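You operate a simulated robot arm through the tools that you are given. There is no shell and no other tool.

Carry out the task below with a simulated two-armed robot. There is one attempt and no reset: what you move stays moved.

JOB
Press ribs into the steel cap on unit one and put it in the teal tray.
Fine: one stroke of the green lever, then press stop; leave the sliding tray out; other caps and controls stay.

The check looks at the end state, three seconds after you hand in, the way a careful person would. Anything else that was tipped, shoved, dropped, spilled or broken makes it a failure. A push-on lid holds only when it is set on centred and level and pressed home; a screw cap is set on level and turned clockwise until tight.

ROBOT AND FRAMES
Two 7-joint arms with fingered hands on one trunk that stands fixed in place. Base frame: the origin is at the foot of the trunk, x ahead of it, y to its left, z up. Units: mm, degrees, N and s.
The left shoulder is at [46, 269, 890], the right one opposite. Each reaches about 1298 mm from its shoulder. Payload 5 kg a hand.
Tool frame (each hand has its own): the origin (TCP) lies between the finger pads and is the grasp point; the fingertips stand 42 mm ahead of it; z points along the fingers, y is the line along which they close. The gripper opens to 208 mm; its body begins 119 mm behind the TCP. The gripper is a hand of 4 fingers: y runs from the thumb to the fingers, the wrist lies at [0, 0, -317] in the tool frame, and closing takes about 1.5 s.
Orientation is that of the tool frame in the base frame, as [roll, pitch, yaw] about the fixed x, y, z axes, in that order (R = Rz(yaw) Ry(pitch) Rx(roll)). With the fingers straight down and closing along the base's y, the tool's x points along the base's -x, its y along +y and its z along -z.

CONTROLS
- The arms move only by the tool arm_command. It takes "left_motion", "right_motion" or both (then of equal length, played together; a hand with none holds still); each is text: rows parted by semicolons, each of 7 numbers parted by spaces: the shift along the tool's x, y, z in mm, then the turn, a rotation vector about the tool's x, y, z in degrees, then the opening in per cent of the stroke, from 0 (shut) to 100 (fully open). In form: tx ty tz rx ry rz hand; .... A call has 1 to 20 rows; each row shifts and turns the commanded pose from where the row before left it, along the tool's axes as they then stand. A row lasts 0.2 s, in which the tool goes at most 50 mm and 8.6 degrees; a call with a longer step from one row to the next is refused whole, and so is a gripper value outside its range. Where a pose cannot be reached the arm comes as near as it can. A force on the tool above 70 N (or 10 N above the force at the start of the call, whichever is more), or a blocked arm, ends the call early, and 0.2 s more pass. Each finger travels about 153 mm/s and halts on what it meets, pressing with about 29 N; the grip force reading is that of the motor and also rises with nothing between the fingers. The clock runs only during rows and for 0.2 s after the last one: add rows that do not move to give the fingers time. The reply holds the time, the measured pose of the TCP, the force on the tool along the base axes, the opening and the grip force, in the units named above and with some noise, with the torque about the TCP (base axes, N m) and any sound that the robot's microphone picked up.
- Cameras (640 x 400 px; columns grow to the right, rows downward): "scene" is now at [130.4, 95.6, 1213]; the picture's right is [0.99, -0.17, 0.00], its down [-0.02, -0.14, -0.99] and it looks along [0.17, 0.98, -0.14] (base axes); focal length 214 px, centre (320, 200). "left" rides on the left gripper at [-94, 1, -146] in its tool frame; the picture's right is [-0.01, -1.00, 0.00], its down [0.84, -0.01, -0.54] and it looks along [0.54, -0.01, 0.84] (tool axes); focal length 280 px, centre (320, 200). "right" rides on the right gripper at [93, 1, -146] in its tool frame; the picture's right is [-0.01, 1.00, 0.00], its down [-0.84, -0.01, -0.54] and it looks along [-0.54, -0.01, 0.84] (tool axes); focal length 280 px, centre (320, 200). There is no depth. A picture from a camera that has moved, and an enlarged one, comes with that camera's place and axes in the base frame and with its lens. The place of the scene camera against the robot may be out by one fixed shift of up to 25 mm in any direction.
- snapshot(camera): a new picture of that camera. The clock stands still meanwhile.
- move_column(by): moves the trunk up (or, below 0, down) by that many mm; the arms and the scene camera ride with it, the base frame stays. It gives what a move gives, with no picture.
- preshape(shape, hand): the hand has 4 fingers and takes this shape, open, in about a second: jaw (thumb against the fingers, like two jaws); tri (thumb and two fingers); tip (a fingertip pinch); poke (one finger out to press); point (the index stretched); flat (the hand flat); cup (the hand cupped); fist (a fist). The gripper value then closes the fingers along that shape, each until it touches; the sizes above hold for jaw. It gives what a move gives, with no picture.
- pan_tilt(pan, tilt): turns the head with the scene camera to pan (to the left, within 80 degrees either way) and tilt (down, from -29 to 69), counted from straight ahead of the robot (the tilt from the chest, where the trunk bows). It gives what a move gives.
- zoom(camera, box): a new picture of the part [left, top, right, bottom] of that camera's present view, enlarged. The clock stands still meanwhile.
- sign_off(): hands the job in; it is judged then, once.

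Places have to be worked out from the pictures, the camera data and where the tool is seen. Open the grippers and draw the arms clear of the work before you hand the job in, unless the task says otherwise.

The tools are called after ">>>" as name(argument=value, ...) on one line, values as JSON. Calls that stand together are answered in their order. arm_command: Moves the arms, as the interface text tells. Its arguments: {"type":"object","properties":{"left_motion":{"type":"string"},"right_motion":{"type":"string"}},"required":[]} The other tools are called the same way: move_column (by) moves the trunk up or down; preshape (shape, hand) gives the hand a shape; pan_tilt (pan, tilt) turns the head that bears the scene camera; snapshot (camera) takes a picture; zoom (camera, box) takes an enlarged picture of a part of a camera's view; sign_off () hands the job in.

At the start:

```text
time_s: 0.0
left_tool_pos: [271.9, 747.5, 1175.8]
left_orientation: [179.9, 0.1, -129.4]
left_wrist_force: [0.9, 0.1, -0.6]
left_moment: [0.01, 0.0, 0.01]
left_grip_width: 207.8
left_gripper_force: 0.0
left_shape: jaw
right_tool_pos: [414.5, 219.5, 1222.1]
right_orientation: [178.5, 2.1, -131.1]
right_wrist_force: [0.2, -0.2, 0.0]
right_moment: [0.0, -0.02, -0.01]
right_grip_width: 207.9
right_gripper_force: 0.1
right_shape: jaw
trunk travel left (down, up): [-270.0, 351.0]
head pan, tilt (commanded): [80.2, 8.2]
```

scene: 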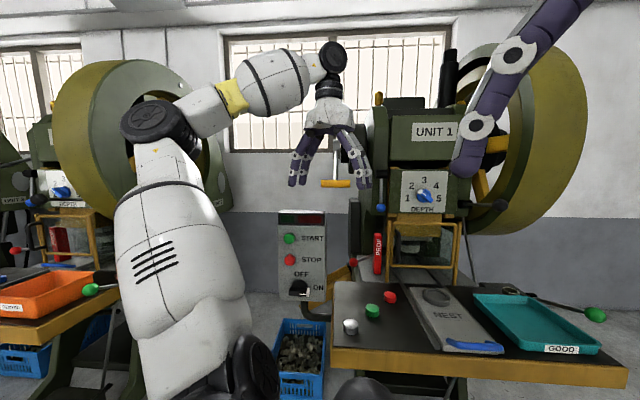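
right: 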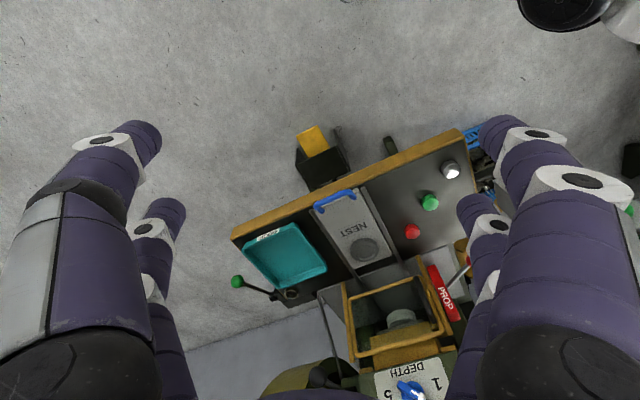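
left: 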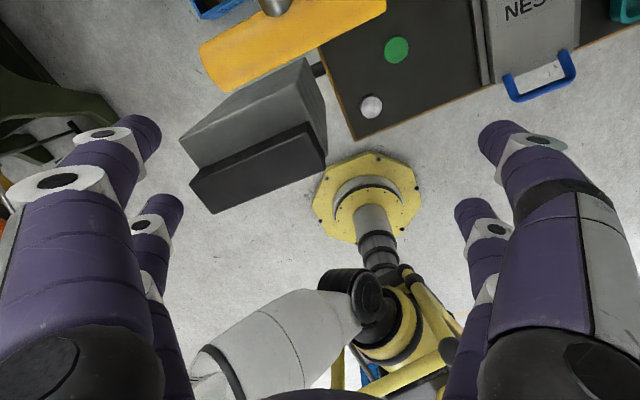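

I'll look closer at the scene first: the press, the panel, the table with caps, the sliding tray (nest) and the green lever.

>>> zoom(camera="scene", box=[320, 230, 640, 400])

>>> zoom(camera="scene", box=[260, 80, 520, 300])

>>> zoom(camera="right", box=[220, 110, 500, 400])

```text
2.00 times, centred on (480, 315) of scene
camera zoom: at [130.4, 95.6, 1213.0], right [0.99, -0.17, 0.0], down [-0.02, -0.14, -0.99], along [0.17, 0.98, -0.14], focal length 429 px, centre (0, -30)
```

zoom: 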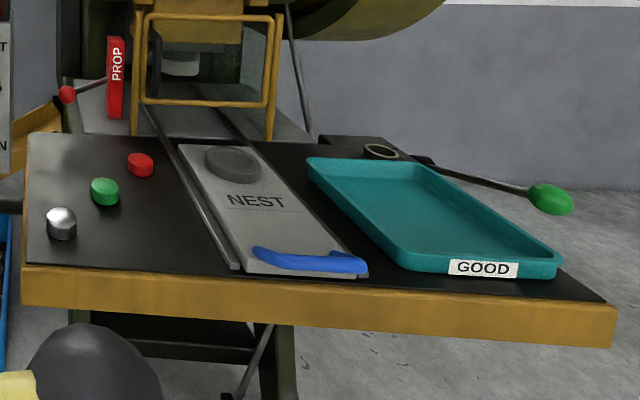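

```text
1.82 times, centred on (390, 190) of scene
camera zoom: at [130.4, 95.6, 1213.0], right [0.99, -0.17, 0.0], down [-0.02, -0.14, -0.99], along [0.17, 0.98, -0.14], focal length 390 px, centre (193, 218)
```

zoom: 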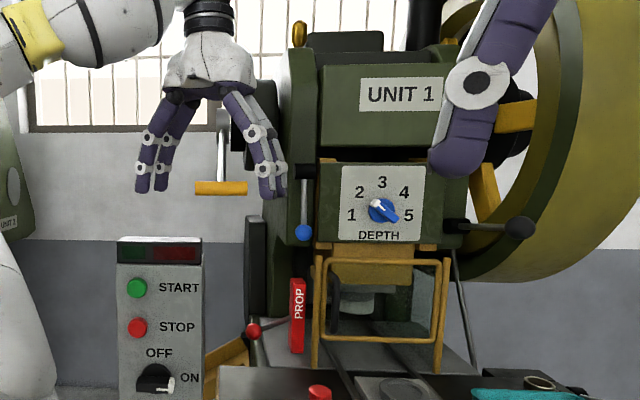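

```text
1.38 times, centred on (360, 255) of right
camera zoom: at [350.5, 144.3, 1364.7], right [-0.74, 0.67, 0.03], down [0.56, 0.6, 0.57], along [0.36, 0.44, -0.82], focal length 387 px, centre (265, 124)
```

zoom: 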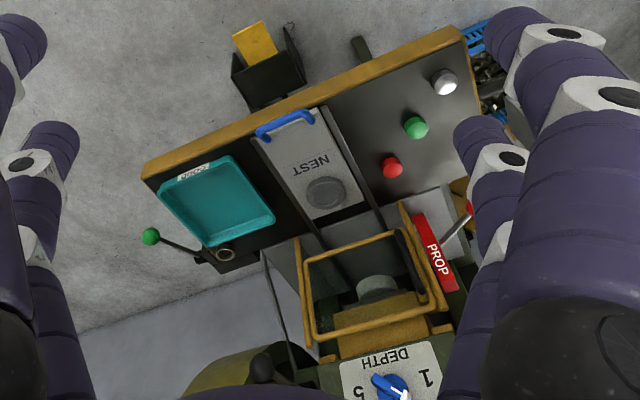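

The steel cap appears to be near (320, 630, 755), the nest pocket near (645, 700, 750), and the green lever knob near (945, 480, 830). I'll zoom in on the panel, the lever and the press mouth.

>>> zoom(camera="scene", box=[270, 200, 350, 310])

>>> zoom(camera="scene", box=[480, 260, 640, 360])

>>> zoom(camera="scene", box=[340, 160, 480, 300])

>>> zoom(camera="right", box=[300, 240, 460, 400])

```text
3.64 times, centred on (310, 255) of scene
camera zoom: at [130.4, 95.6, 1213.0], right [0.99, -0.17, 0.0], down [-0.02, -0.14, -0.99], along [0.17, 0.98, -0.14], focal length 780 px, centre (356, 0)
```

zoom: 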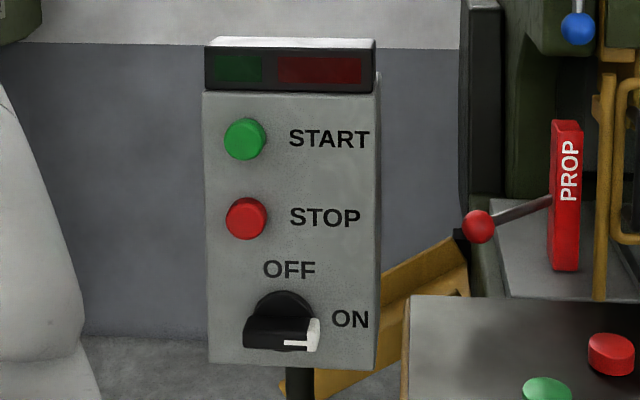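

```text
4.00 times, centred on (560, 310) of scene
camera zoom: at [130.4, 95.6, 1213.0], right [0.99, -0.17, 0.0], down [-0.02, -0.14, -0.99], along [0.17, 0.98, -0.14], focal length 858 px, centre (-640, -240)
```

zoom: 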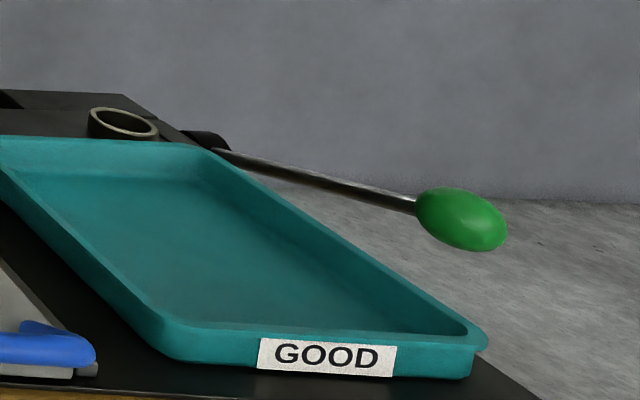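

```text
2.86 times, centred on (410, 230) of scene
camera zoom: at [130.4, 95.6, 1213.0], right [0.99, -0.17, 0.0], down [-0.02, -0.14, -0.99], along [0.17, 0.98, -0.14], focal length 613 px, centre (63, 114)
```

zoom: 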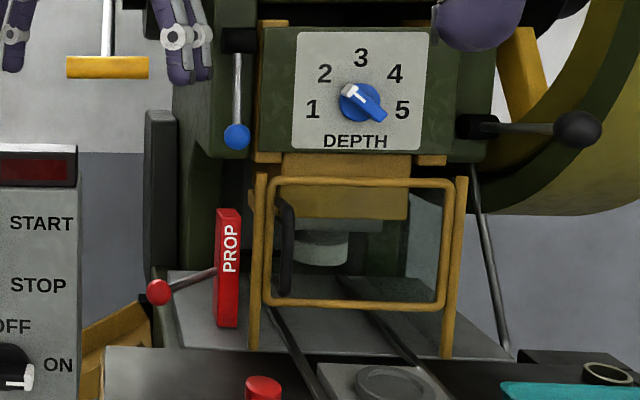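

```text
2.50 times, centred on (380, 320) of right
camera zoom: at [350.5, 144.3, 1364.7], right [-0.74, 0.67, 0.03], down [0.56, 0.6, 0.57], along [0.36, 0.44, -0.82], focal length 701 px, centre (170, -100)
```

zoom: 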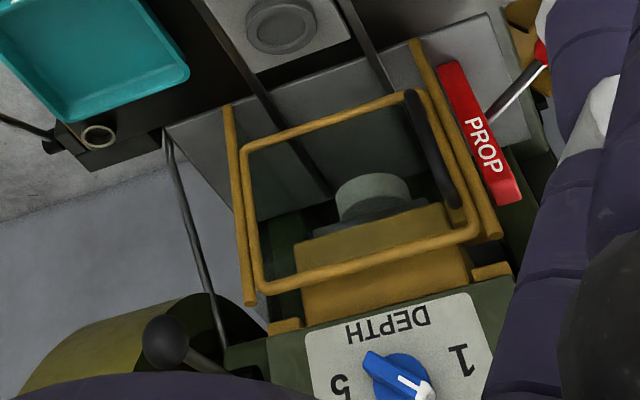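

The panel has START, STOP and a switch set to ON, the guard frame is in front of the die, and the prop is stowed at the side. I'll tilt the head down for a better view of the table.

>>> pan_tilt(pan=70, tilt=30)

>>> snapshot(camera="scene")

```text
time_s: 0.8
left_tool_pos: [271.2, 747.1, 1176.1]
left_orientation: [-180.0, 0.2, -129.5]
left_wrist_force: [-0.1, 0.3, 0.3]
left_moment: [0.03, 0.02, -0.02]
left_grip_width: 207.8
left_gripper_force: 0.1
left_shape: jaw
right_tool_pos: [415.3, 216.7, 1223.9]
right_orientation: [178.3, 2.3, -131.3]
right_wrist_force: [-0.4, 0.4, -0.2]
right_moment: [0.01, 0.0, 0.01]
right_grip_width: 207.9
right_gripper_force: 0.0
right_shape: jaw
trunk travel left (down, up): [-270.0, 351.0]
head pan, tilt (commanded): [70.0, 30.0]
```

```text
taken
camera scene: at [145.6, 89.3, 1177.9], right [0.94, -0.34, 0.0], down [-0.17, -0.47, -0.87], along [0.3, 0.81, -0.5], focal length 214 px, centre (320, 200)
```

scene: 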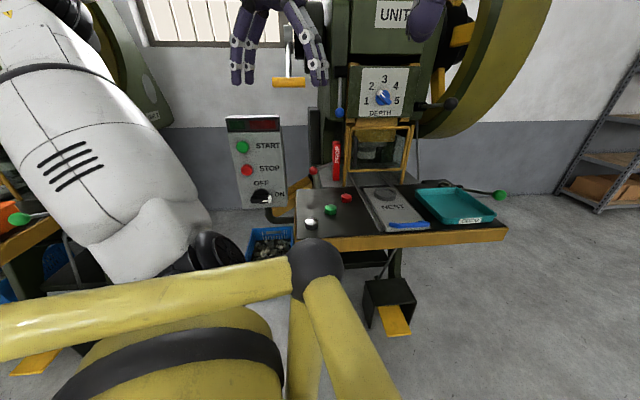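

The control panel sits near y≈750, spanning x≈115–260, right beside the left hand. I'll move the left hand sideways over the open front of the table, then lower it and take a closer picture of the caps.

>>> arm_command(left_motion="6.3 -38.6 0 0 0 0 100; 6.3 -38.6 0 0 0 0 100; 6.3 -38.6 0 0 0 0 100; 6.3 -38.6 0 0 0 0 100; 6.3 -38.6 0 0 0 0 100; 0 0 25 0 0 0 100; 0 0 37.5 0 0 0 100; 0 0 37.5 0 0 0 100")

>>> snapshot(camera="left")

>>> snapshot(camera="right")

>>> snapshot(camera="scene")

```text
time_s: 2.6
left_tool_pos: [400.3, 598.1, 1074.9]
left_orientation: [180.0, 0.1, -129.6]
left_wrist_force: [0.7, 0.4, -1.2]
left_moment: [0.02, 0.08, -0.03]
left_grip_width: 207.8
left_gripper_force: 0.0
left_shape: jaw
right_tool_pos: [415.3, 217.2, 1224.1]
right_orientation: [178.1, 2.2, -131.3]
right_wrist_force: [0.3, -0.1, -0.3]
right_moment: [0.05, 0.07, 0.01]
right_grip_width: 207.9
right_gripper_force: 0.1
right_shape: jaw
trunk travel left (down, up): [-270.0, 351.0]
head pan, tilt (commanded): [70.0, 30.0]
```

```text
taken
camera left: at [459.2, 672.0, 1220.4], right [0.78, -0.62, 0.0], down [-0.53, -0.66, 0.54], along [-0.34, -0.42, -0.84], focal length 280 px, centre (320, 200)
```

left: 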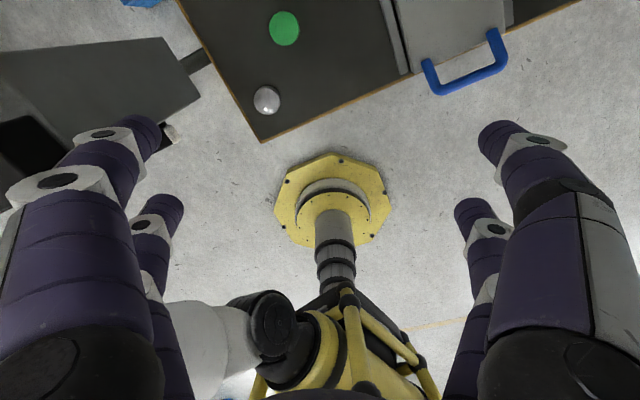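

```text
taken
camera right: at [352.9, 141.2, 1366.6], right [-0.74, 0.67, 0.03], down [0.56, 0.6, 0.57], along [0.36, 0.44, -0.82], focal length 280 px, centre (320, 200)
```

right: 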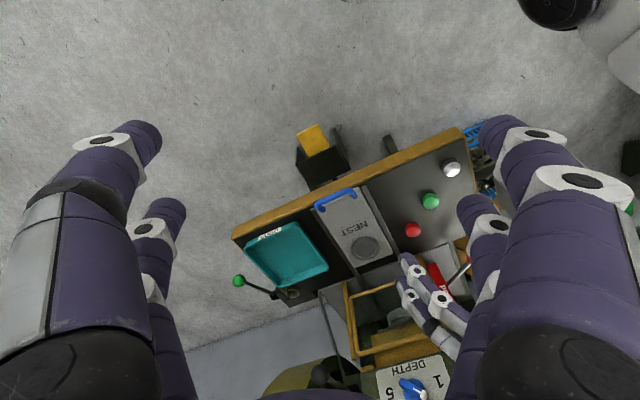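

```text
taken
camera scene: at [146.2, 89.4, 1177.5], right [0.94, -0.34, 0.0], down [-0.17, -0.47, -0.87], along [0.3, 0.81, -0.5], focal length 214 px, centre (320, 200)
```

scene: 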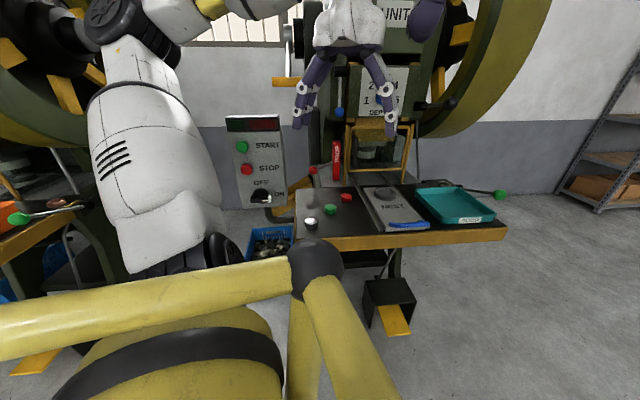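

The left hand is now clear, and the cap appears to be at about (322, 642, 740). I'll rotate the left hand about its vertical axis toward yaw ≈ -13, so its fingers close along the tray's sliding direction and its camera looks toward +x.

>>> arm_command(left_motion="0 0 0 0 0 -8.3 100; 0 0 0 0 0 -8.3 100; 0 0 0 0 0 -8.3 100; 0 0 0 0 0 -8.3 100; 0 0 0 0 0 -8.3 100; 0 0 0 0 0 -8.3 100; 0 0 0 0 0 -8.3 100; 0 0 0 0 0 -8.3 100; 0 0 0 0 0 -8.3 100; 0 0 0 0 0 -8.3 100; 0 0 0 0 0 -8.3 100; 0 0 0 0 0 -8.3 100; 0 0 0 0 0 -8.3 100; 0 0 0 0 0 -8.3 100; 0 0 0 0 0 0 100")

>>> snapshot(camera="left")

>>> snapshot(camera="scene")

```text
time_s: 5.8
left_tool_pos: [400.6, 600.2, 1075.3]
left_orientation: [-179.9, 0.0, -13.2]
left_wrist_force: [-0.1, -0.2, -0.1]
left_moment: [0.05, 0.04, 0.0]
left_grip_width: 208.0
left_gripper_force: 0.0
left_shape: jaw
right_tool_pos: [415.5, 216.9, 1225.2]
right_orientation: [178.4, 2.2, -131.2]
right_wrist_force: [-0.4, -0.6, 0.7]
right_moment: [0.01, 0.0, 0.01]
right_grip_width: 208.0
right_gripper_force: 0.1
right_shape: jaw
trunk travel left (down, up): [-270.0, 351.0]
head pan, tilt (commanded): [70.0, 30.0]
```

```text
taken
camera left: at [310.0, 620.0, 1220.8], right [0.21, 0.98, 0.0], down [0.82, -0.18, 0.54], along [0.53, -0.11, -0.84], focal length 280 px, centre (320, 200)
```

left: 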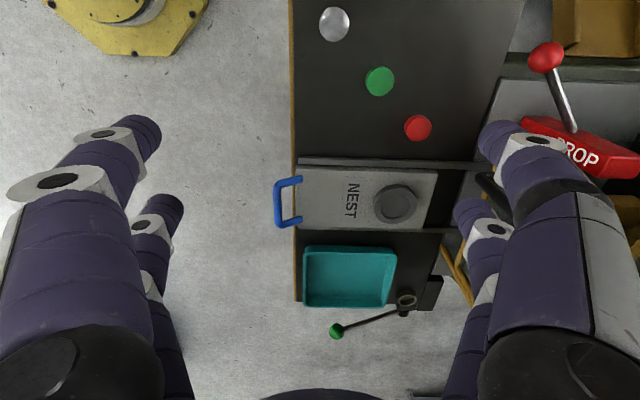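

```text
taken
camera scene: at [145.6, 89.2, 1177.8], right [0.94, -0.34, 0.0], down [-0.17, -0.47, -0.87], along [0.3, 0.81, -0.5], focal length 214 px, centre (320, 200)
```

scene: 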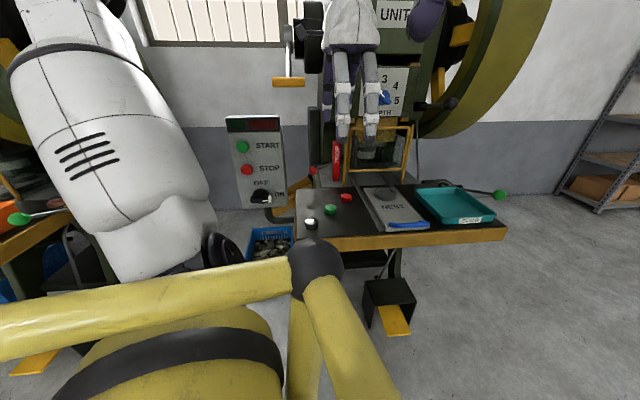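

This is a well-aligned view. The caps look to be at steel (320, 640), green (412, 698) and red (503, 755), with the nest at about (659, 706) and the green knob at about (1016, 513, 772). I'll zoom in on the nest, lever and guard details.

>>> zoom(camera="left", box=[260, 140, 460, 260])

>>> zoom(camera="left", box=[290, 230, 490, 350])

>>> zoom(camera="left", box=[290, 0, 450, 150])

>>> zoom(camera="left", box=[440, 0, 640, 320])

>>> zoom(camera="right", box=[220, 170, 460, 330])

```text
3.20 times, centred on (360, 200) of left
camera zoom: at [310.0, 620.0, 1220.8], right [0.21, 0.98, 0.0], down [0.82, -0.18, 0.54], along [0.53, -0.11, -0.84], focal length 897 px, centre (192, 200)
```

zoom: 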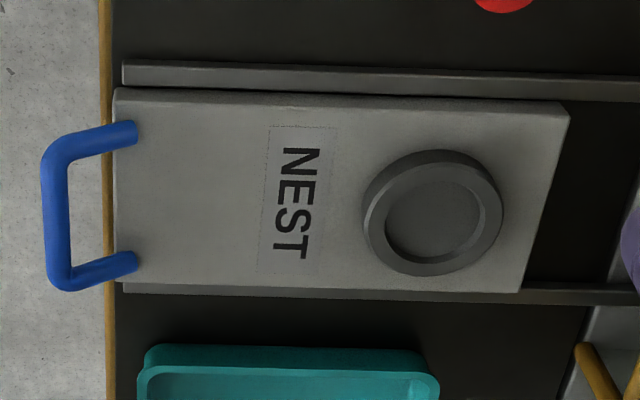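

```text
3.20 times, centred on (390, 290) of left
camera zoom: at [310.0, 620.0, 1220.8], right [0.21, 0.98, 0.0], down [0.82, -0.18, 0.54], along [0.53, -0.11, -0.84], focal length 897 px, centre (96, -88)
```

zoom: 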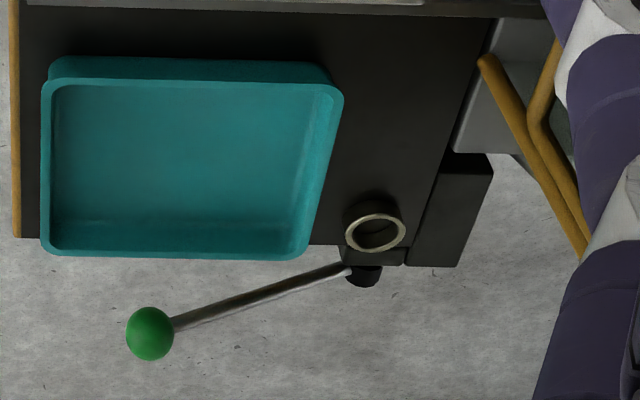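

```text
2.67 times, centred on (370, 75) of left
camera zoom: at [310.0, 620.0, 1220.8], right [0.21, 0.98, 0.0], down [0.82, -0.18, 0.54], along [0.53, -0.11, -0.84], focal length 748 px, centre (187, 533)
```

zoom: 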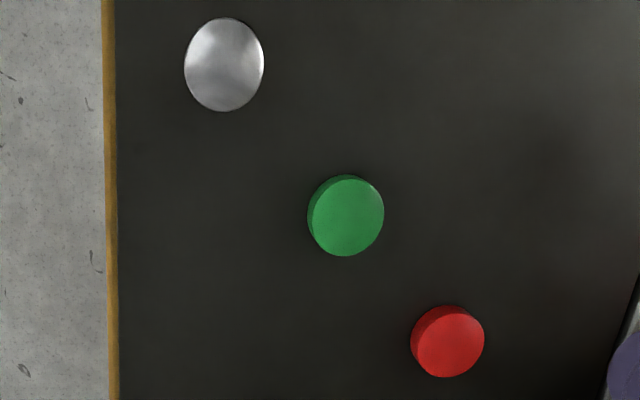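

```text
1.25 times, centred on (540, 160) of left
camera zoom: at [310.0, 620.0, 1220.8], right [0.21, 0.98, 0.0], down [0.82, -0.18, 0.54], along [0.53, -0.11, -0.84], focal length 350 px, centre (45, 250)
```

zoom: 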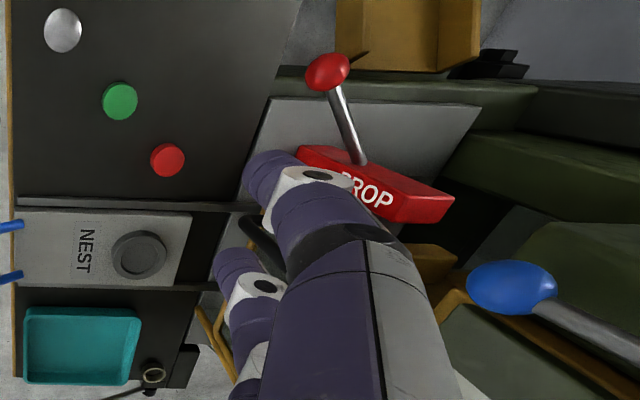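

```text
2.50 times, centred on (340, 250) of right
camera zoom: at [351.9, 140.9, 1367.2], right [-0.74, 0.67, 0.03], down [0.56, 0.6, 0.57], along [0.36, 0.44, -0.82], focal length 701 px, centre (270, 75)
```

zoom: 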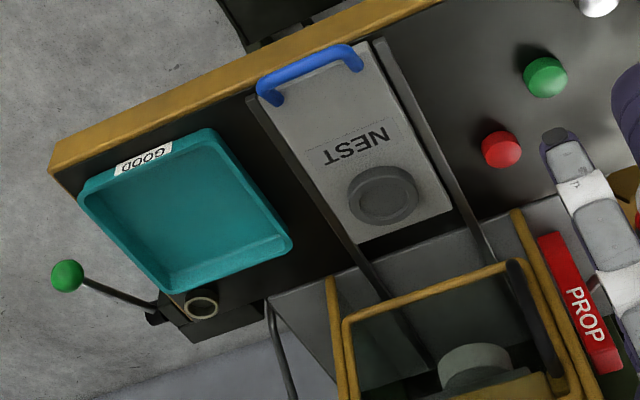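

The nest is a raised ring, top at about z 760, centred near (639, 700). The lever hub is near (1058, 703, 715), so the lever swings in the vertical plane along the table's depth. I'll check how the "tri" hand shape looks for picking the small cap.

>>> preshape(hand="left", shape="tri")

>>> snapshot(camera="left")

>>> zoom(camera="scene", box=[200, 0, 460, 240])

```text
time_s: 6.8
left_tool_pos: [401.3, 600.2, 1075.1]
left_orientation: [-179.9, 0.0, -13.4]
left_wrist_force: [0.1, 0.4, -0.7]
left_moment: [-0.01, 0.01, 0.0]
left_grip_width: 208.0
left_gripper_force: 0.1
left_shape: tri
right_tool_pos: [415.5, 216.9, 1223.2]
right_orientation: [178.3, 2.3, -131.4]
right_wrist_force: [-0.1, 0.2, 0.2]
right_moment: [-0.02, -0.02, 0.01]
right_grip_width: 208.0
right_gripper_force: 0.0
right_shape: jaw
trunk travel left (down, up): [-270.0, 351.0]
head pan, tilt (commanded): [70.0, 30.0]
```

```text
taken
camera left: at [310.1, 620.2, 1220.8], right [0.22, 0.98, 0.0], down [0.82, -0.18, 0.54], along [0.53, -0.12, -0.84], focal length 280 px, centre (320, 200)
```

left: 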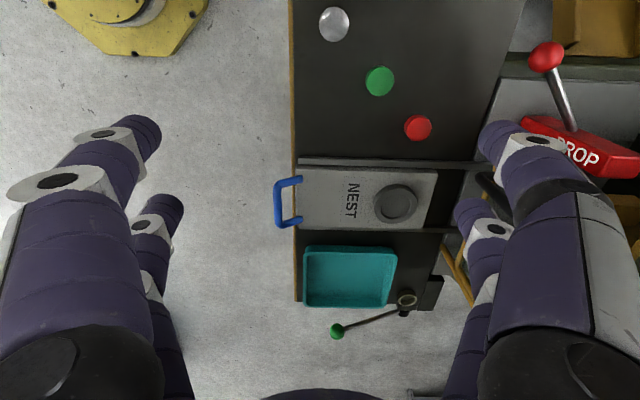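

```text
1.67 times, centred on (330, 120) of scene
camera zoom: at [145.6, 89.3, 1177.8], right [0.94, -0.34, 0.0], down [-0.17, -0.47, -0.87], along [0.3, 0.81, -0.5], focal length 358 px, centre (303, 333)
```

zoom: 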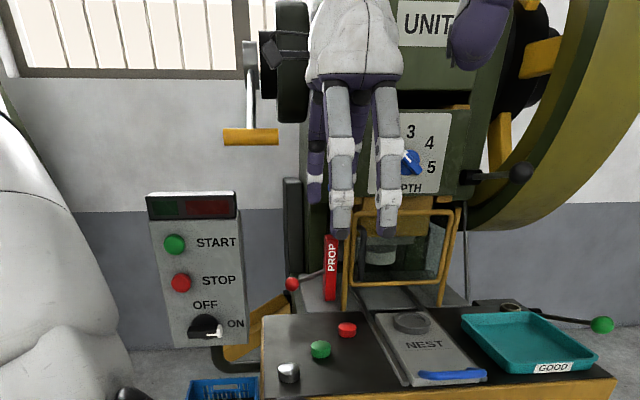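

Open, the "tri" shape looks the same as "jaw". I'll close it in the air to see how the fingers meet before choosing a grip shape.

>>> arm_command(left_motion="0 0 0 0 0 0 20; 0 0 0 0 0 0 20; 0 0 0 0 0 0 20; 0 0 0 0 0 0 20; 0 0 0 0 0 0 20; 0 0 0 0 0 0 20; 0 0 0 0 0 0 20")

>>> snapshot(camera="left")

>>> zoom(camera="scene", box=[280, 0, 440, 150])

```text
time_s: 8.3
left_tool_pos: [400.5, 600.8, 1074.3]
left_orientation: [-179.9, 0.1, -13.3]
left_wrist_force: [0.1, 0.0, -0.4]
left_moment: [0.02, 0.01, 0.0]
left_grip_width: 41.8
left_gripper_force: 0.0
left_shape: tri
right_tool_pos: [415.6, 217.3, 1225.1]
right_orientation: [178.3, 2.3, -131.3]
right_wrist_force: [1.0, -0.7, -0.8]
right_moment: [0.02, 0.02, 0.0]
right_grip_width: 207.9
right_gripper_force: 0.0
right_shape: jaw
trunk travel left (down, up): [-270.0, 351.0]
head pan, tilt (commanded): [70.0, 30.0]
```

```text
taken
camera left: at [310.1, 620.2, 1220.8], right [0.22, 0.98, 0.0], down [0.82, -0.18, 0.54], along [0.53, -0.12, -0.84], focal length 280 px, centre (320, 200)
```

left: 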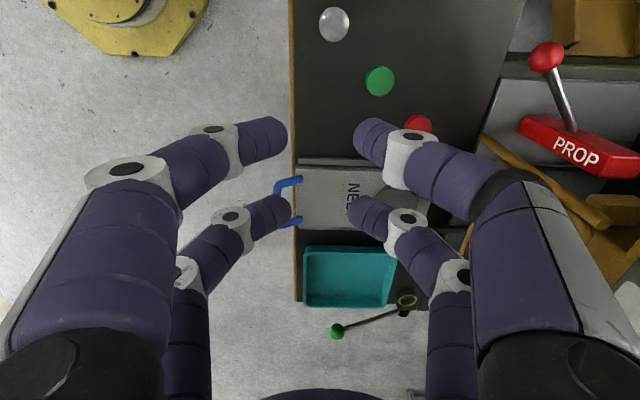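

```text
2.67 times, centred on (360, 75) of scene
camera zoom: at [145.6, 89.3, 1177.8], right [0.94, -0.34, 0.0], down [-0.17, -0.47, -0.87], along [0.3, 0.81, -0.5], focal length 572 px, centre (213, 533)
```

zoom: 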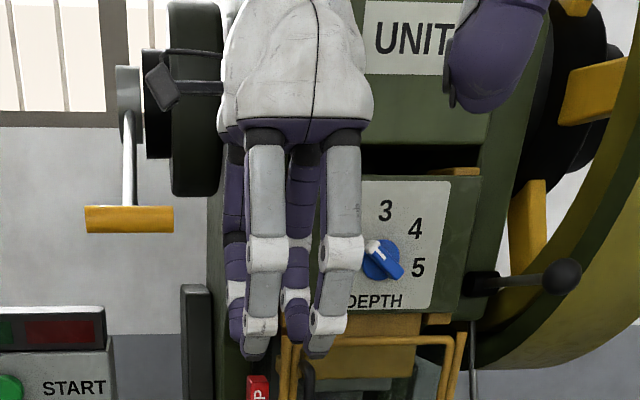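

With "tri" all four fingers close two against two. I'll check the "tip" shape the same way.

>>> preshape(hand="left", shape="tip")

>>> arm_command(left_motion="0 0 0 0 0 0 20; 0 0 0 0 0 0 20; 0 0 0 0 0 0 20; 0 0 0 0 0 0 20; 0 0 0 0 0 0 20; 0 0 0 0 0 0 20; 0 0 0 0 0 0 20")

>>> snapshot(camera="left")

>>> zoom(camera="scene", box=[280, 0, 440, 150])

```text
time_s: 9.2
left_tool_pos: [400.3, 600.7, 1074.7]
left_orientation: [-179.9, 0.0, -13.3]
left_wrist_force: [-0.1, 0.8, 0.4]
left_moment: [0.02, -0.02, 0.01]
left_grip_width: 208.0
left_gripper_force: 0.1
left_shape: tip
right_tool_pos: [415.6, 216.7, 1224.1]
right_orientation: [178.2, 2.4, -131.2]
right_wrist_force: [0.7, 0.3, -0.4]
right_moment: [-0.01, 0.01, 0.01]
right_grip_width: 207.9
right_gripper_force: 0.1
right_shape: jaw
trunk travel left (down, up): [-270.0, 351.0]
head pan, tilt (commanded): [70.0, 30.0]
```

```text
time_s: 10.8
left_tool_pos: [400.3, 601.1, 1073.8]
left_orientation: [-180.0, 0.0, -13.3]
left_wrist_force: [-0.2, -1.0, 0.2]
left_moment: [0.0, -0.01, 0.02]
left_grip_width: 42.0
left_gripper_force: 0.1
left_shape: tip
right_tool_pos: [415.6, 217.5, 1225.3]
right_orientation: [178.3, 2.4, -131.3]
right_wrist_force: [0.6, -0.6, -0.7]
right_moment: [-0.02, 0.02, 0.0]
right_grip_width: 208.1
right_gripper_force: 0.0
right_shape: jaw
trunk travel left (down, up): [-270.0, 351.0]
head pan, tilt (commanded): [70.0, 30.0]
```

```text
taken
camera left: at [310.1, 620.2, 1220.8], right [0.22, 0.98, 0.0], down [0.82, -0.18, 0.54], along [0.53, -0.12, -0.84], focal length 280 px, centre (320, 200)
```

left: 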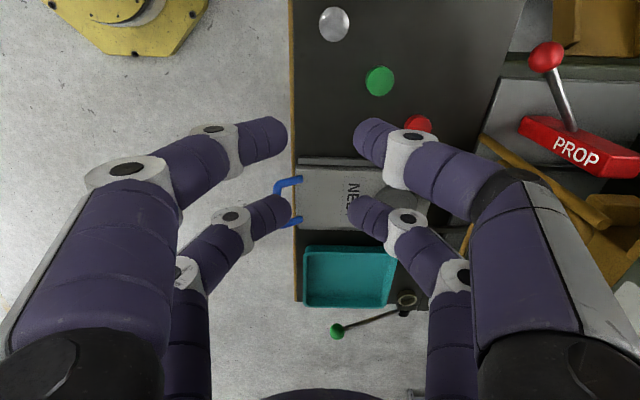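

```text
2.67 times, centred on (360, 75) of scene
camera zoom: at [145.6, 89.3, 1177.8], right [0.94, -0.34, 0.0], down [-0.17, -0.47, -0.87], along [0.3, 0.81, -0.5], focal length 572 px, centre (213, 533)
```

zoom: 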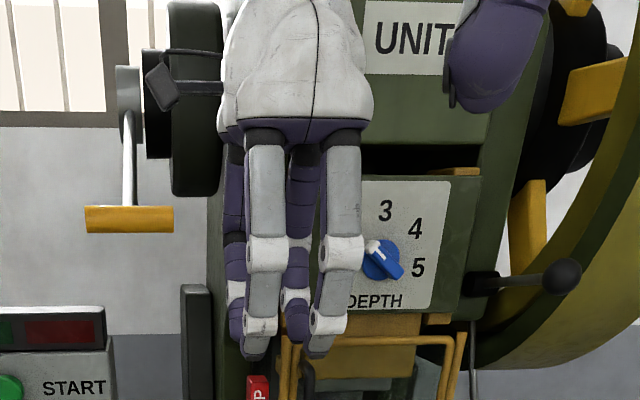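

All shapes close the same two-against-two way, so I'll use jaw. I'll move over the steel cap at about z 900 and take a closer look.

>>> preshape(hand="left", shape="jaw")

>>> arm_command(left_motion="-17.4 -3.9 34.8 0 0 0 50; -17.4 -3.9 34.8 0 0 0 50; -17.4 -3.9 34.8 0 0 0 50; -17.4 -3.9 34.8 0 0 0 50; -17.4 -3.9 34.8 0 0 0 50; 0 0 0 0 0 0 50")

>>> snapshot(camera="left")

>>> snapshot(camera="scene")

>>> snapshot(camera="right")

```text
time_s: 11.8
left_tool_pos: [400.3, 600.2, 1074.0]
left_orientation: [-179.9, 0.1, -13.4]
left_wrist_force: [-0.1, -0.5, 0.1]
left_moment: [-0.02, 0.01, -0.03]
left_grip_width: 207.9
left_gripper_force: 0.1
left_shape: jaw
right_tool_pos: [415.0, 217.6, 1224.7]
right_orientation: [178.2, 2.3, -131.3]
right_wrist_force: [-0.7, 0.1, -0.6]
right_moment: [0.03, -0.01, 0.0]
right_grip_width: 207.9
right_gripper_force: 0.0
right_shape: jaw
trunk travel left (down, up): [-270.0, 351.0]
head pan, tilt (commanded): [70.0, 30.0]
```

```text
time_s: 13.2
left_tool_pos: [320.9, 640.7, 900.9]
left_orientation: [-179.9, -0.1, -13.3]
left_wrist_force: [-0.3, -0.4, 0.6]
left_moment: [-0.03, 0.0, -0.02]
left_grip_width: 104.2
left_gripper_force: 0.1
left_shape: jaw
right_tool_pos: [416.2, 218.0, 1224.7]
right_orientation: [178.3, 2.3, -131.3]
right_wrist_force: [-0.5, 0.9, 0.9]
right_moment: [-0.03, -0.03, 0.01]
right_grip_width: 208.0
right_gripper_force: 0.2
right_shape: jaw
trunk travel left (down, up): [-270.0, 351.0]
head pan, tilt (commanded): [70.0, 30.0]
```

```text
taken
camera left: at [230.2, 660.0, 1046.1], right [0.22, 0.98, 0.0], down [0.82, -0.18, 0.54], along [0.53, -0.12, -0.84], focal length 280 px, centre (320, 200)
```

left: 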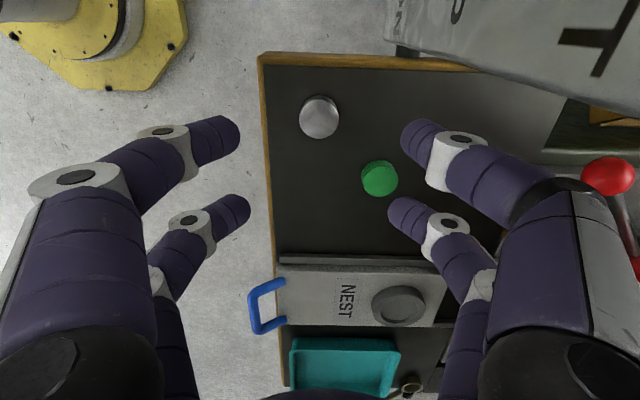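

```text
taken
camera scene: at [145.5, 89.5, 1177.9], right [0.94, -0.34, 0.0], down [-0.17, -0.47, -0.87], along [0.3, 0.81, -0.5], focal length 214 px, centre (320, 200)
```

scene: 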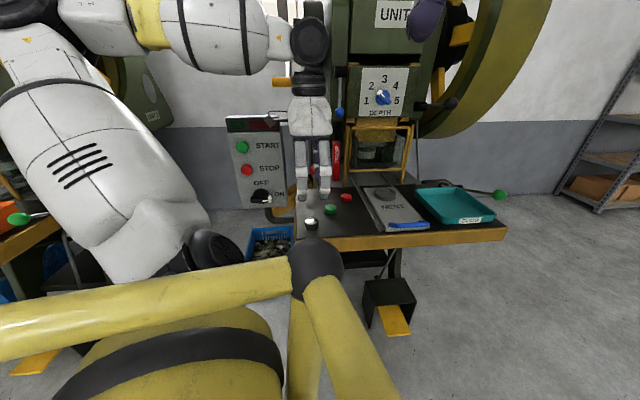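

```text
taken
camera right: at [351.8, 141.2, 1367.3], right [-0.74, 0.67, 0.03], down [0.56, 0.6, 0.57], along [0.36, 0.44, -0.82], focal length 280 px, centre (320, 200)
```

right: 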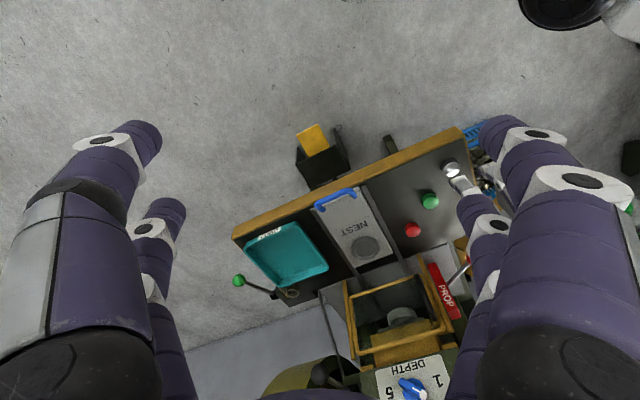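

The cap looks to be at about (320, 640), with its top at z≈728–742. I'll zoom in for the cap and nest heights.

>>> zoom(camera="left", box=[280, 70, 420, 210])

>>> zoom(camera="left", box=[230, 240, 470, 400])

>>> zoom(camera="scene", box=[280, 160, 460, 260])

>>> zoom(camera="right", box=[380, 120, 500, 260])

```text
2.86 times, centred on (350, 140) of left
camera zoom: at [230.2, 660.0, 1046.1], right [0.22, 0.98, 0.0], down [0.82, -0.18, 0.54], along [0.53, -0.12, -0.84], focal length 801 px, centre (234, 371)
```

zoom: 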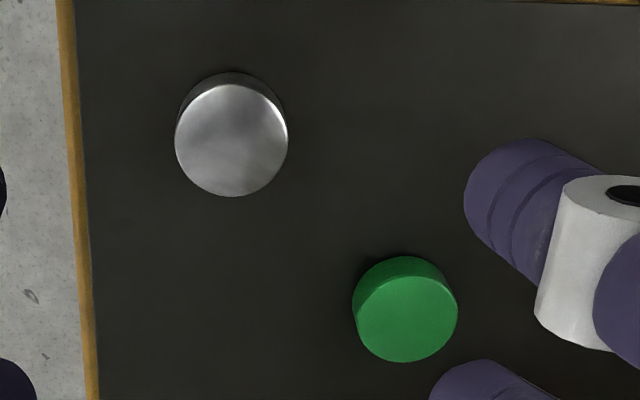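

```text
2.50 times, centred on (350, 320) of left
camera zoom: at [230.2, 660.0, 1046.1], right [0.22, 0.98, 0.0], down [0.82, -0.18, 0.54], along [0.53, -0.12, -0.84], focal length 701 px, centre (245, -100)
```

zoom: 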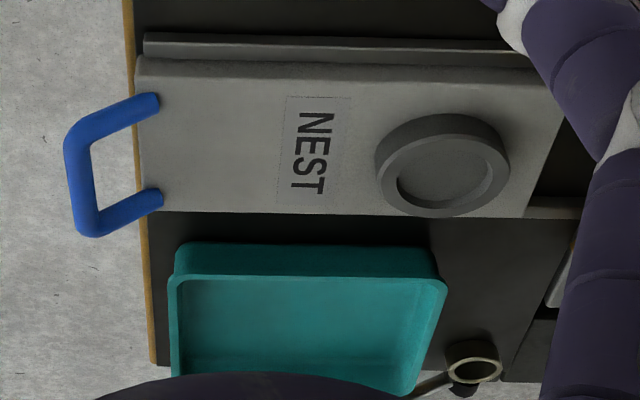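

```text
3.56 times, centred on (370, 210) of scene
camera zoom: at [145.5, 89.5, 1177.9], right [0.94, -0.34, 0.0], down [-0.17, -0.47, -0.87], along [0.3, 0.81, -0.5], focal length 763 px, centre (142, 164)
```

zoom: 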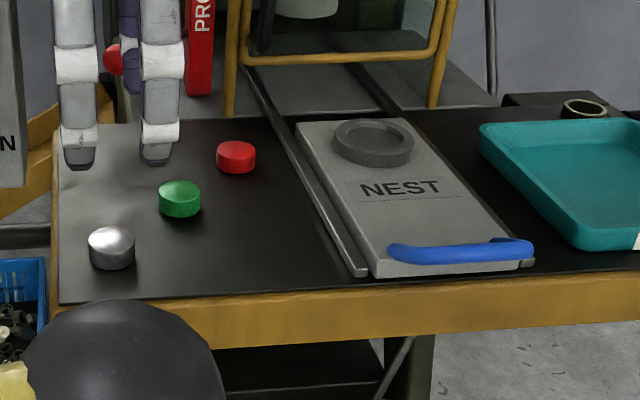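

```text
2.86 times, centred on (440, 190) of right
camera zoom: at [351.8, 141.2, 1367.3], right [-0.74, 0.67, 0.03], down [0.56, 0.6, 0.57], along [0.36, 0.44, -0.82], focal length 801 px, centre (-23, 229)
```

zoom: 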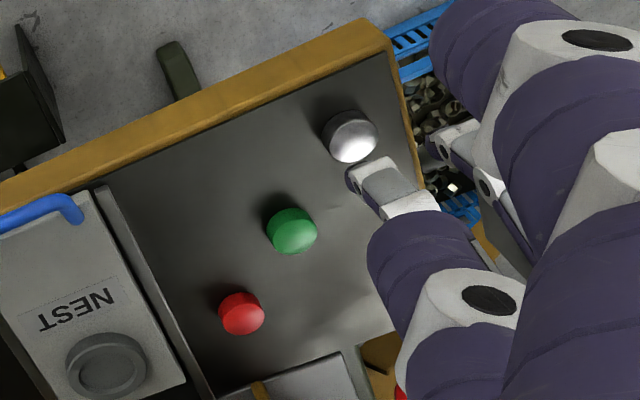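

The cap is about 44 mm across and 21 mm tall, and the TCP is already centred over it. I'll descend to z≈775 and check the picture before the final approach.

>>> arm_command(left_motion="0 0 32 0 0 0 45; 0 0 32 0 0 0 45; 0 0 32 0 0 0 45; 0 0 30 0 0 0 45; 0 0 0 0 0 0 45")

>>> snapshot(camera="left")

>>> zoom(camera="scene", box=[280, 160, 460, 260])

>>> zoom(camera="right", box=[380, 120, 500, 260])

```text
time_s: 14.3
left_tool_pos: [323.8, 638.3, 774.5]
left_orientation: [-179.9, 0.0, -13.3]
left_wrist_force: [-0.4, -0.4, 0.1]
left_moment: [0.0, -0.01, -0.01]
left_grip_width: 94.1
left_gripper_force: 0.1
left_shape: jaw
right_tool_pos: [415.4, 216.2, 1225.1]
right_orientation: [178.3, 2.3, -131.3]
right_wrist_force: [-0.7, 0.5, 1.0]
right_moment: [-0.01, 0.0, 0.03]
right_grip_width: 207.9
right_gripper_force: 0.0
right_shape: jaw
trunk travel left (down, up): [-270.0, 351.0]
head pan, tilt (commanded): [70.0, 30.0]
```

```text
taken
camera left: at [231.9, 658.7, 920.6], right [0.22, 0.98, 0.0], down [0.82, -0.18, 0.54], along [0.53, -0.12, -0.84], focal length 280 px, centre (320, 200)
```

left: 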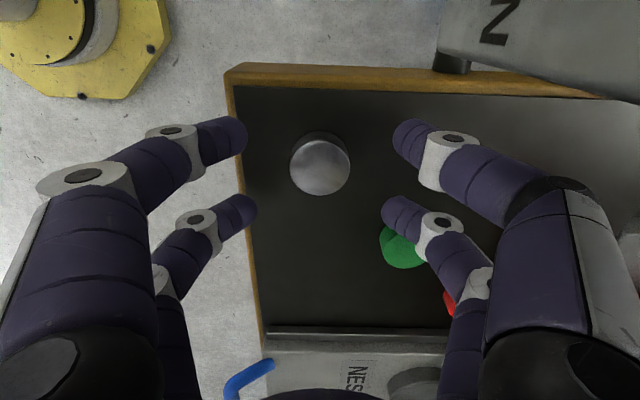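

```text
3.56 times, centred on (370, 210) of scene
camera zoom: at [145.6, 89.3, 1177.9], right [0.94, -0.34, 0.0], down [-0.17, -0.47, -0.87], along [0.3, 0.81, -0.5], focal length 763 px, centre (142, 164)
```

zoom: 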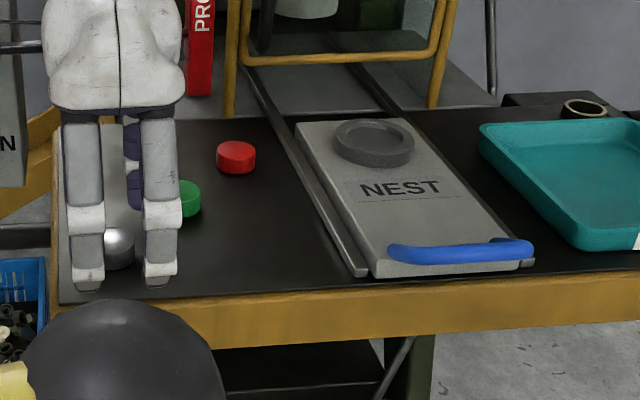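

```text
2.86 times, centred on (440, 190) of right
camera zoom: at [352.0, 141.0, 1367.3], right [-0.74, 0.67, 0.03], down [0.56, 0.6, 0.57], along [0.36, 0.44, -0.82], focal length 801 px, centre (-23, 229)
```

zoom: 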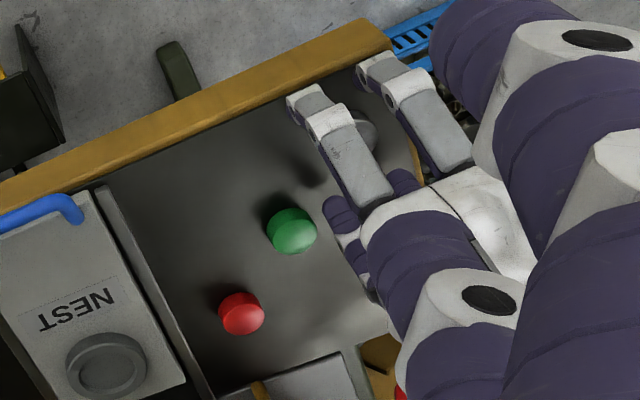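

The cap top comes out at (320.6, 640, 733). The finger pairs sit about ±31 mm apart in tool x, so I'll pinch with a single pair instead. I'll rise, turn to yaw ≈ -103 so the hand stays clear of the green cap and the panel, and offset so the near pair straddles the cap.

>>> arm_command(left_motion="0 0 -32 0 0 0 45; 0 0 -32 0 0 0 45; 0 0 -32 0 0 0 45; 0 0 -30 0 0 8.2 45; 0 0 0 0 0 8.2 45; 0 0 0 0 0 8.2 45; 0 0 0 0 0 8.2 45; 0 0 0 0 0 8.2 45; 0 0 0 0 0 8.2 45; 0 0 0 0 0 8.2 45; 0 0 0 0 0 8.2 45; 0 0 0 0 0 8.2 45; 0 0 0 0 0 8.2 45; 0 0 0 0 0 8 45; 30 3.5 0 0 0 0 45; 0 0 0 0 0 0 45")

>>> snapshot(camera="left")

>>> snapshot(camera="scene")

```text
time_s: 17.8
left_tool_pos: [311.2, 609.9, 899.0]
left_orientation: [179.9, 0.2, -103.3]
left_wrist_force: [0.5, -0.9, 0.5]
left_moment: [0.08, -0.04, -0.03]
left_grip_width: 94.1
left_gripper_force: 0.0
left_shape: jaw
right_tool_pos: [415.4, 217.0, 1224.3]
right_orientation: [178.2, 2.3, -131.3]
right_wrist_force: [-0.2, -1.7, 0.1]
right_moment: [0.06, -0.01, 0.0]
right_grip_width: 207.8
right_gripper_force: 0.0
right_shape: jaw
trunk travel left (down, up): [-270.0, 351.0]
head pan, tilt (commanded): [70.0, 30.0]
```

```text
taken
camera left: at [332.2, 701.4, 1045.7], right [0.98, -0.22, 0.0], down [-0.18, -0.82, 0.54], along [-0.12, -0.52, -0.84], focal length 280 px, centre (320, 200)
```

left: 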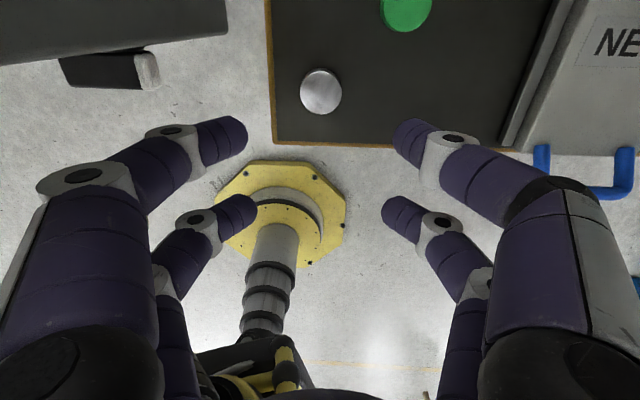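

```text
taken
camera scene: at [145.5, 88.8, 1177.8], right [0.94, -0.34, 0.0], down [-0.17, -0.47, -0.87], along [0.3, 0.81, -0.5], focal length 214 px, centre (320, 200)
```

scene: 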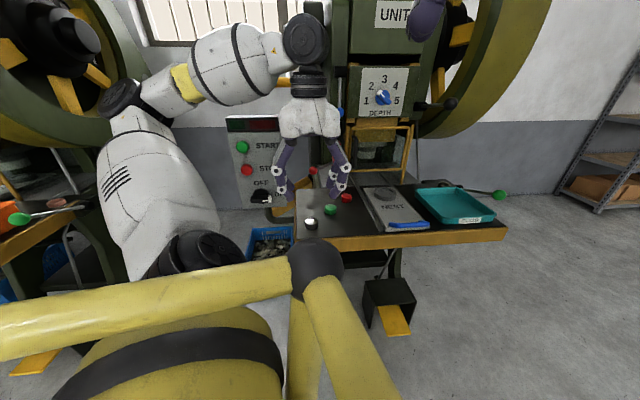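

The cap lines up with the near finger pair. I'll descend in steps and check the image at z≈790.

>>> arm_command(left_motion="0 0 36 0 0 0 45; 0 0 36 0 0 0 45; 0 0 36 0 0 0 45; 0 0 0 0 0 0 45")

>>> snapshot(camera="left")

>>> zoom(camera="right", box=[380, 100, 500, 240])

```text
time_s: 18.8
left_tool_pos: [310.5, 611.7, 791.3]
left_orientation: [179.9, 0.1, -103.4]
left_wrist_force: [-0.7, 0.0, 0.1]
left_moment: [-0.03, 0.01, 0.02]
left_grip_width: 93.9
left_gripper_force: 0.0
left_shape: jaw
right_tool_pos: [416.1, 217.4, 1225.1]
right_orientation: [178.3, 2.3, -131.3]
right_wrist_force: [-0.2, -0.6, 0.2]
right_moment: [-0.03, 0.01, -0.01]
right_grip_width: 208.0
right_gripper_force: 0.1
right_shape: jaw
trunk travel left (down, up): [-270.0, 351.0]
head pan, tilt (commanded): [70.0, 30.0]
```

```text
taken
camera left: at [331.7, 701.8, 938.4], right [0.98, -0.22, 0.0], down [-0.18, -0.82, 0.54], along [-0.12, -0.52, -0.84], focal length 280 px, centre (320, 200)
```

left: 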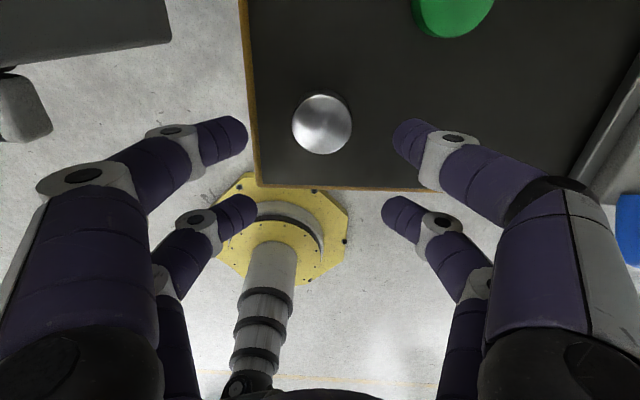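

```text
2.86 times, centred on (440, 170) of right
camera zoom: at [352.0, 141.1, 1367.2], right [-0.74, 0.67, 0.03], down [0.56, 0.6, 0.57], along [0.36, 0.44, -0.82], focal length 801 px, centre (-23, 286)
```

zoom: 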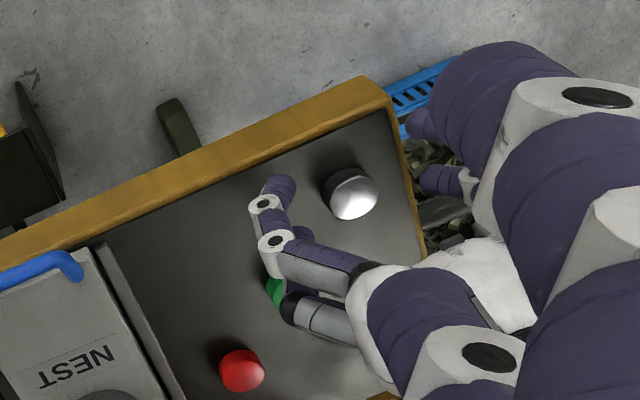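

The alignment still looks right. I'll descend to z≈764 so the tips are about halfway down the cap.

>>> arm_command(left_motion="0 0 14 0 0 0 45; 0 0 13 0 0 0 45; 0 0 0 0 0 0 45")

>>> snapshot(camera="left")

>>> zoom(camera="scene", box=[270, 150, 400, 250])

```text
time_s: 19.6
left_tool_pos: [312.2, 609.1, 770.5]
left_orientation: [-179.8, 0.4, -103.4]
left_wrist_force: [-0.2, 0.5, 0.5]
left_moment: [0.03, 0.02, 0.0]
left_grip_width: 93.9
left_gripper_force: 0.2
left_shape: jaw
right_tool_pos: [415.6, 212.4, 1226.2]
right_orientation: [178.1, 2.4, -131.4]
right_wrist_force: [0.7, 0.5, 0.0]
right_moment: [0.01, -0.04, 0.01]
right_grip_width: 207.9
right_gripper_force: 0.1
right_shape: jaw
trunk travel left (down, up): [-270.0, 351.0]
head pan, tilt (commanded): [70.0, 30.0]
```

```text
taken
camera left: at [332.3, 698.8, 916.5], right [0.98, -0.22, 0.0], down [-0.18, -0.83, 0.53], along [-0.11, -0.52, -0.85], focal length 280 px, centre (320, 200)
```

left: 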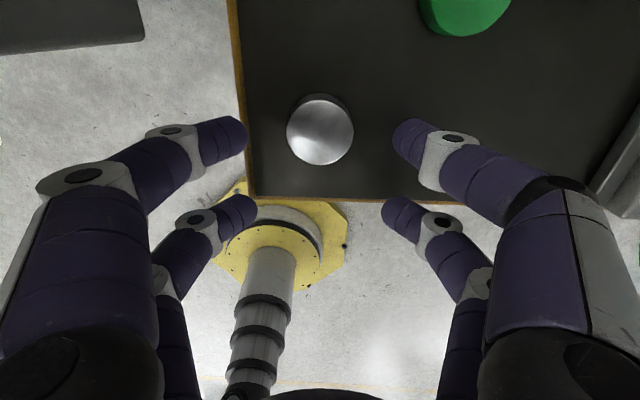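

```text
4.00 times, centred on (335, 200) of scene
camera zoom: at [145.7, 85.4, 1178.9], right [0.94, -0.34, 0.0], down [-0.17, -0.47, -0.87], along [0.3, 0.82, -0.5], focal length 858 px, centre (260, 200)
```

zoom: 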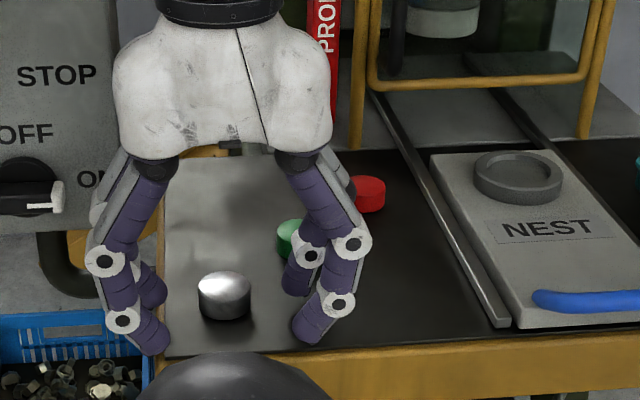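

The trunk seems to have leaned about 4 mm: the right hand and the scene camera both shifted, and the descent stopped at 770. Part of the arm may be touching something, so I'll check the wide view.

>>> snapshot(camera="scene")

>>> snapshot(camera="right")

```text
taken
camera scene: at [145.7, 85.4, 1178.9], right [0.94, -0.34, 0.0], down [-0.17, -0.47, -0.87], along [0.3, 0.82, -0.5], focal length 214 px, centre (320, 200)
```

scene: 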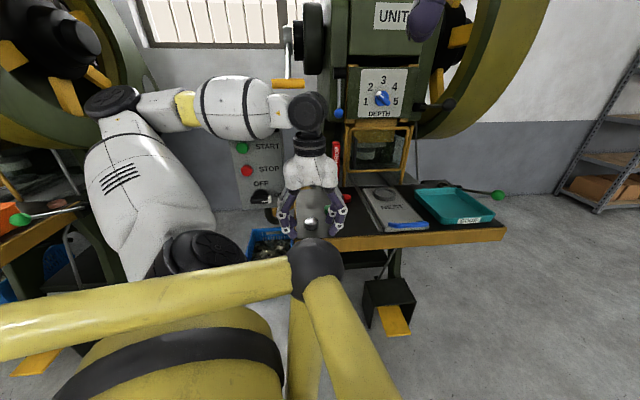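

```text
taken
camera right: at [352.0, 136.1, 1368.6], right [-0.74, 0.67, 0.03], down [0.56, 0.59, 0.57], along [0.36, 0.44, -0.82], focal length 280 px, centre (320, 200)
```

right: 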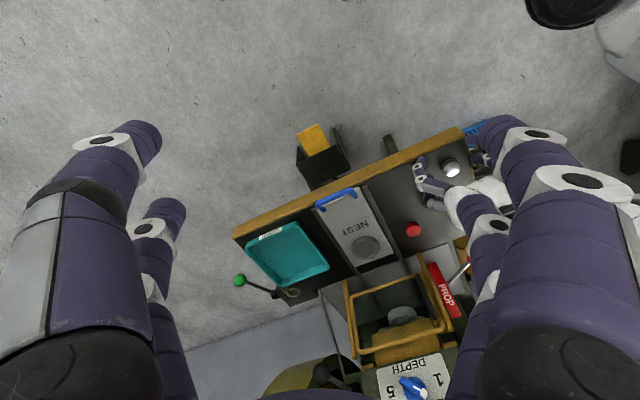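

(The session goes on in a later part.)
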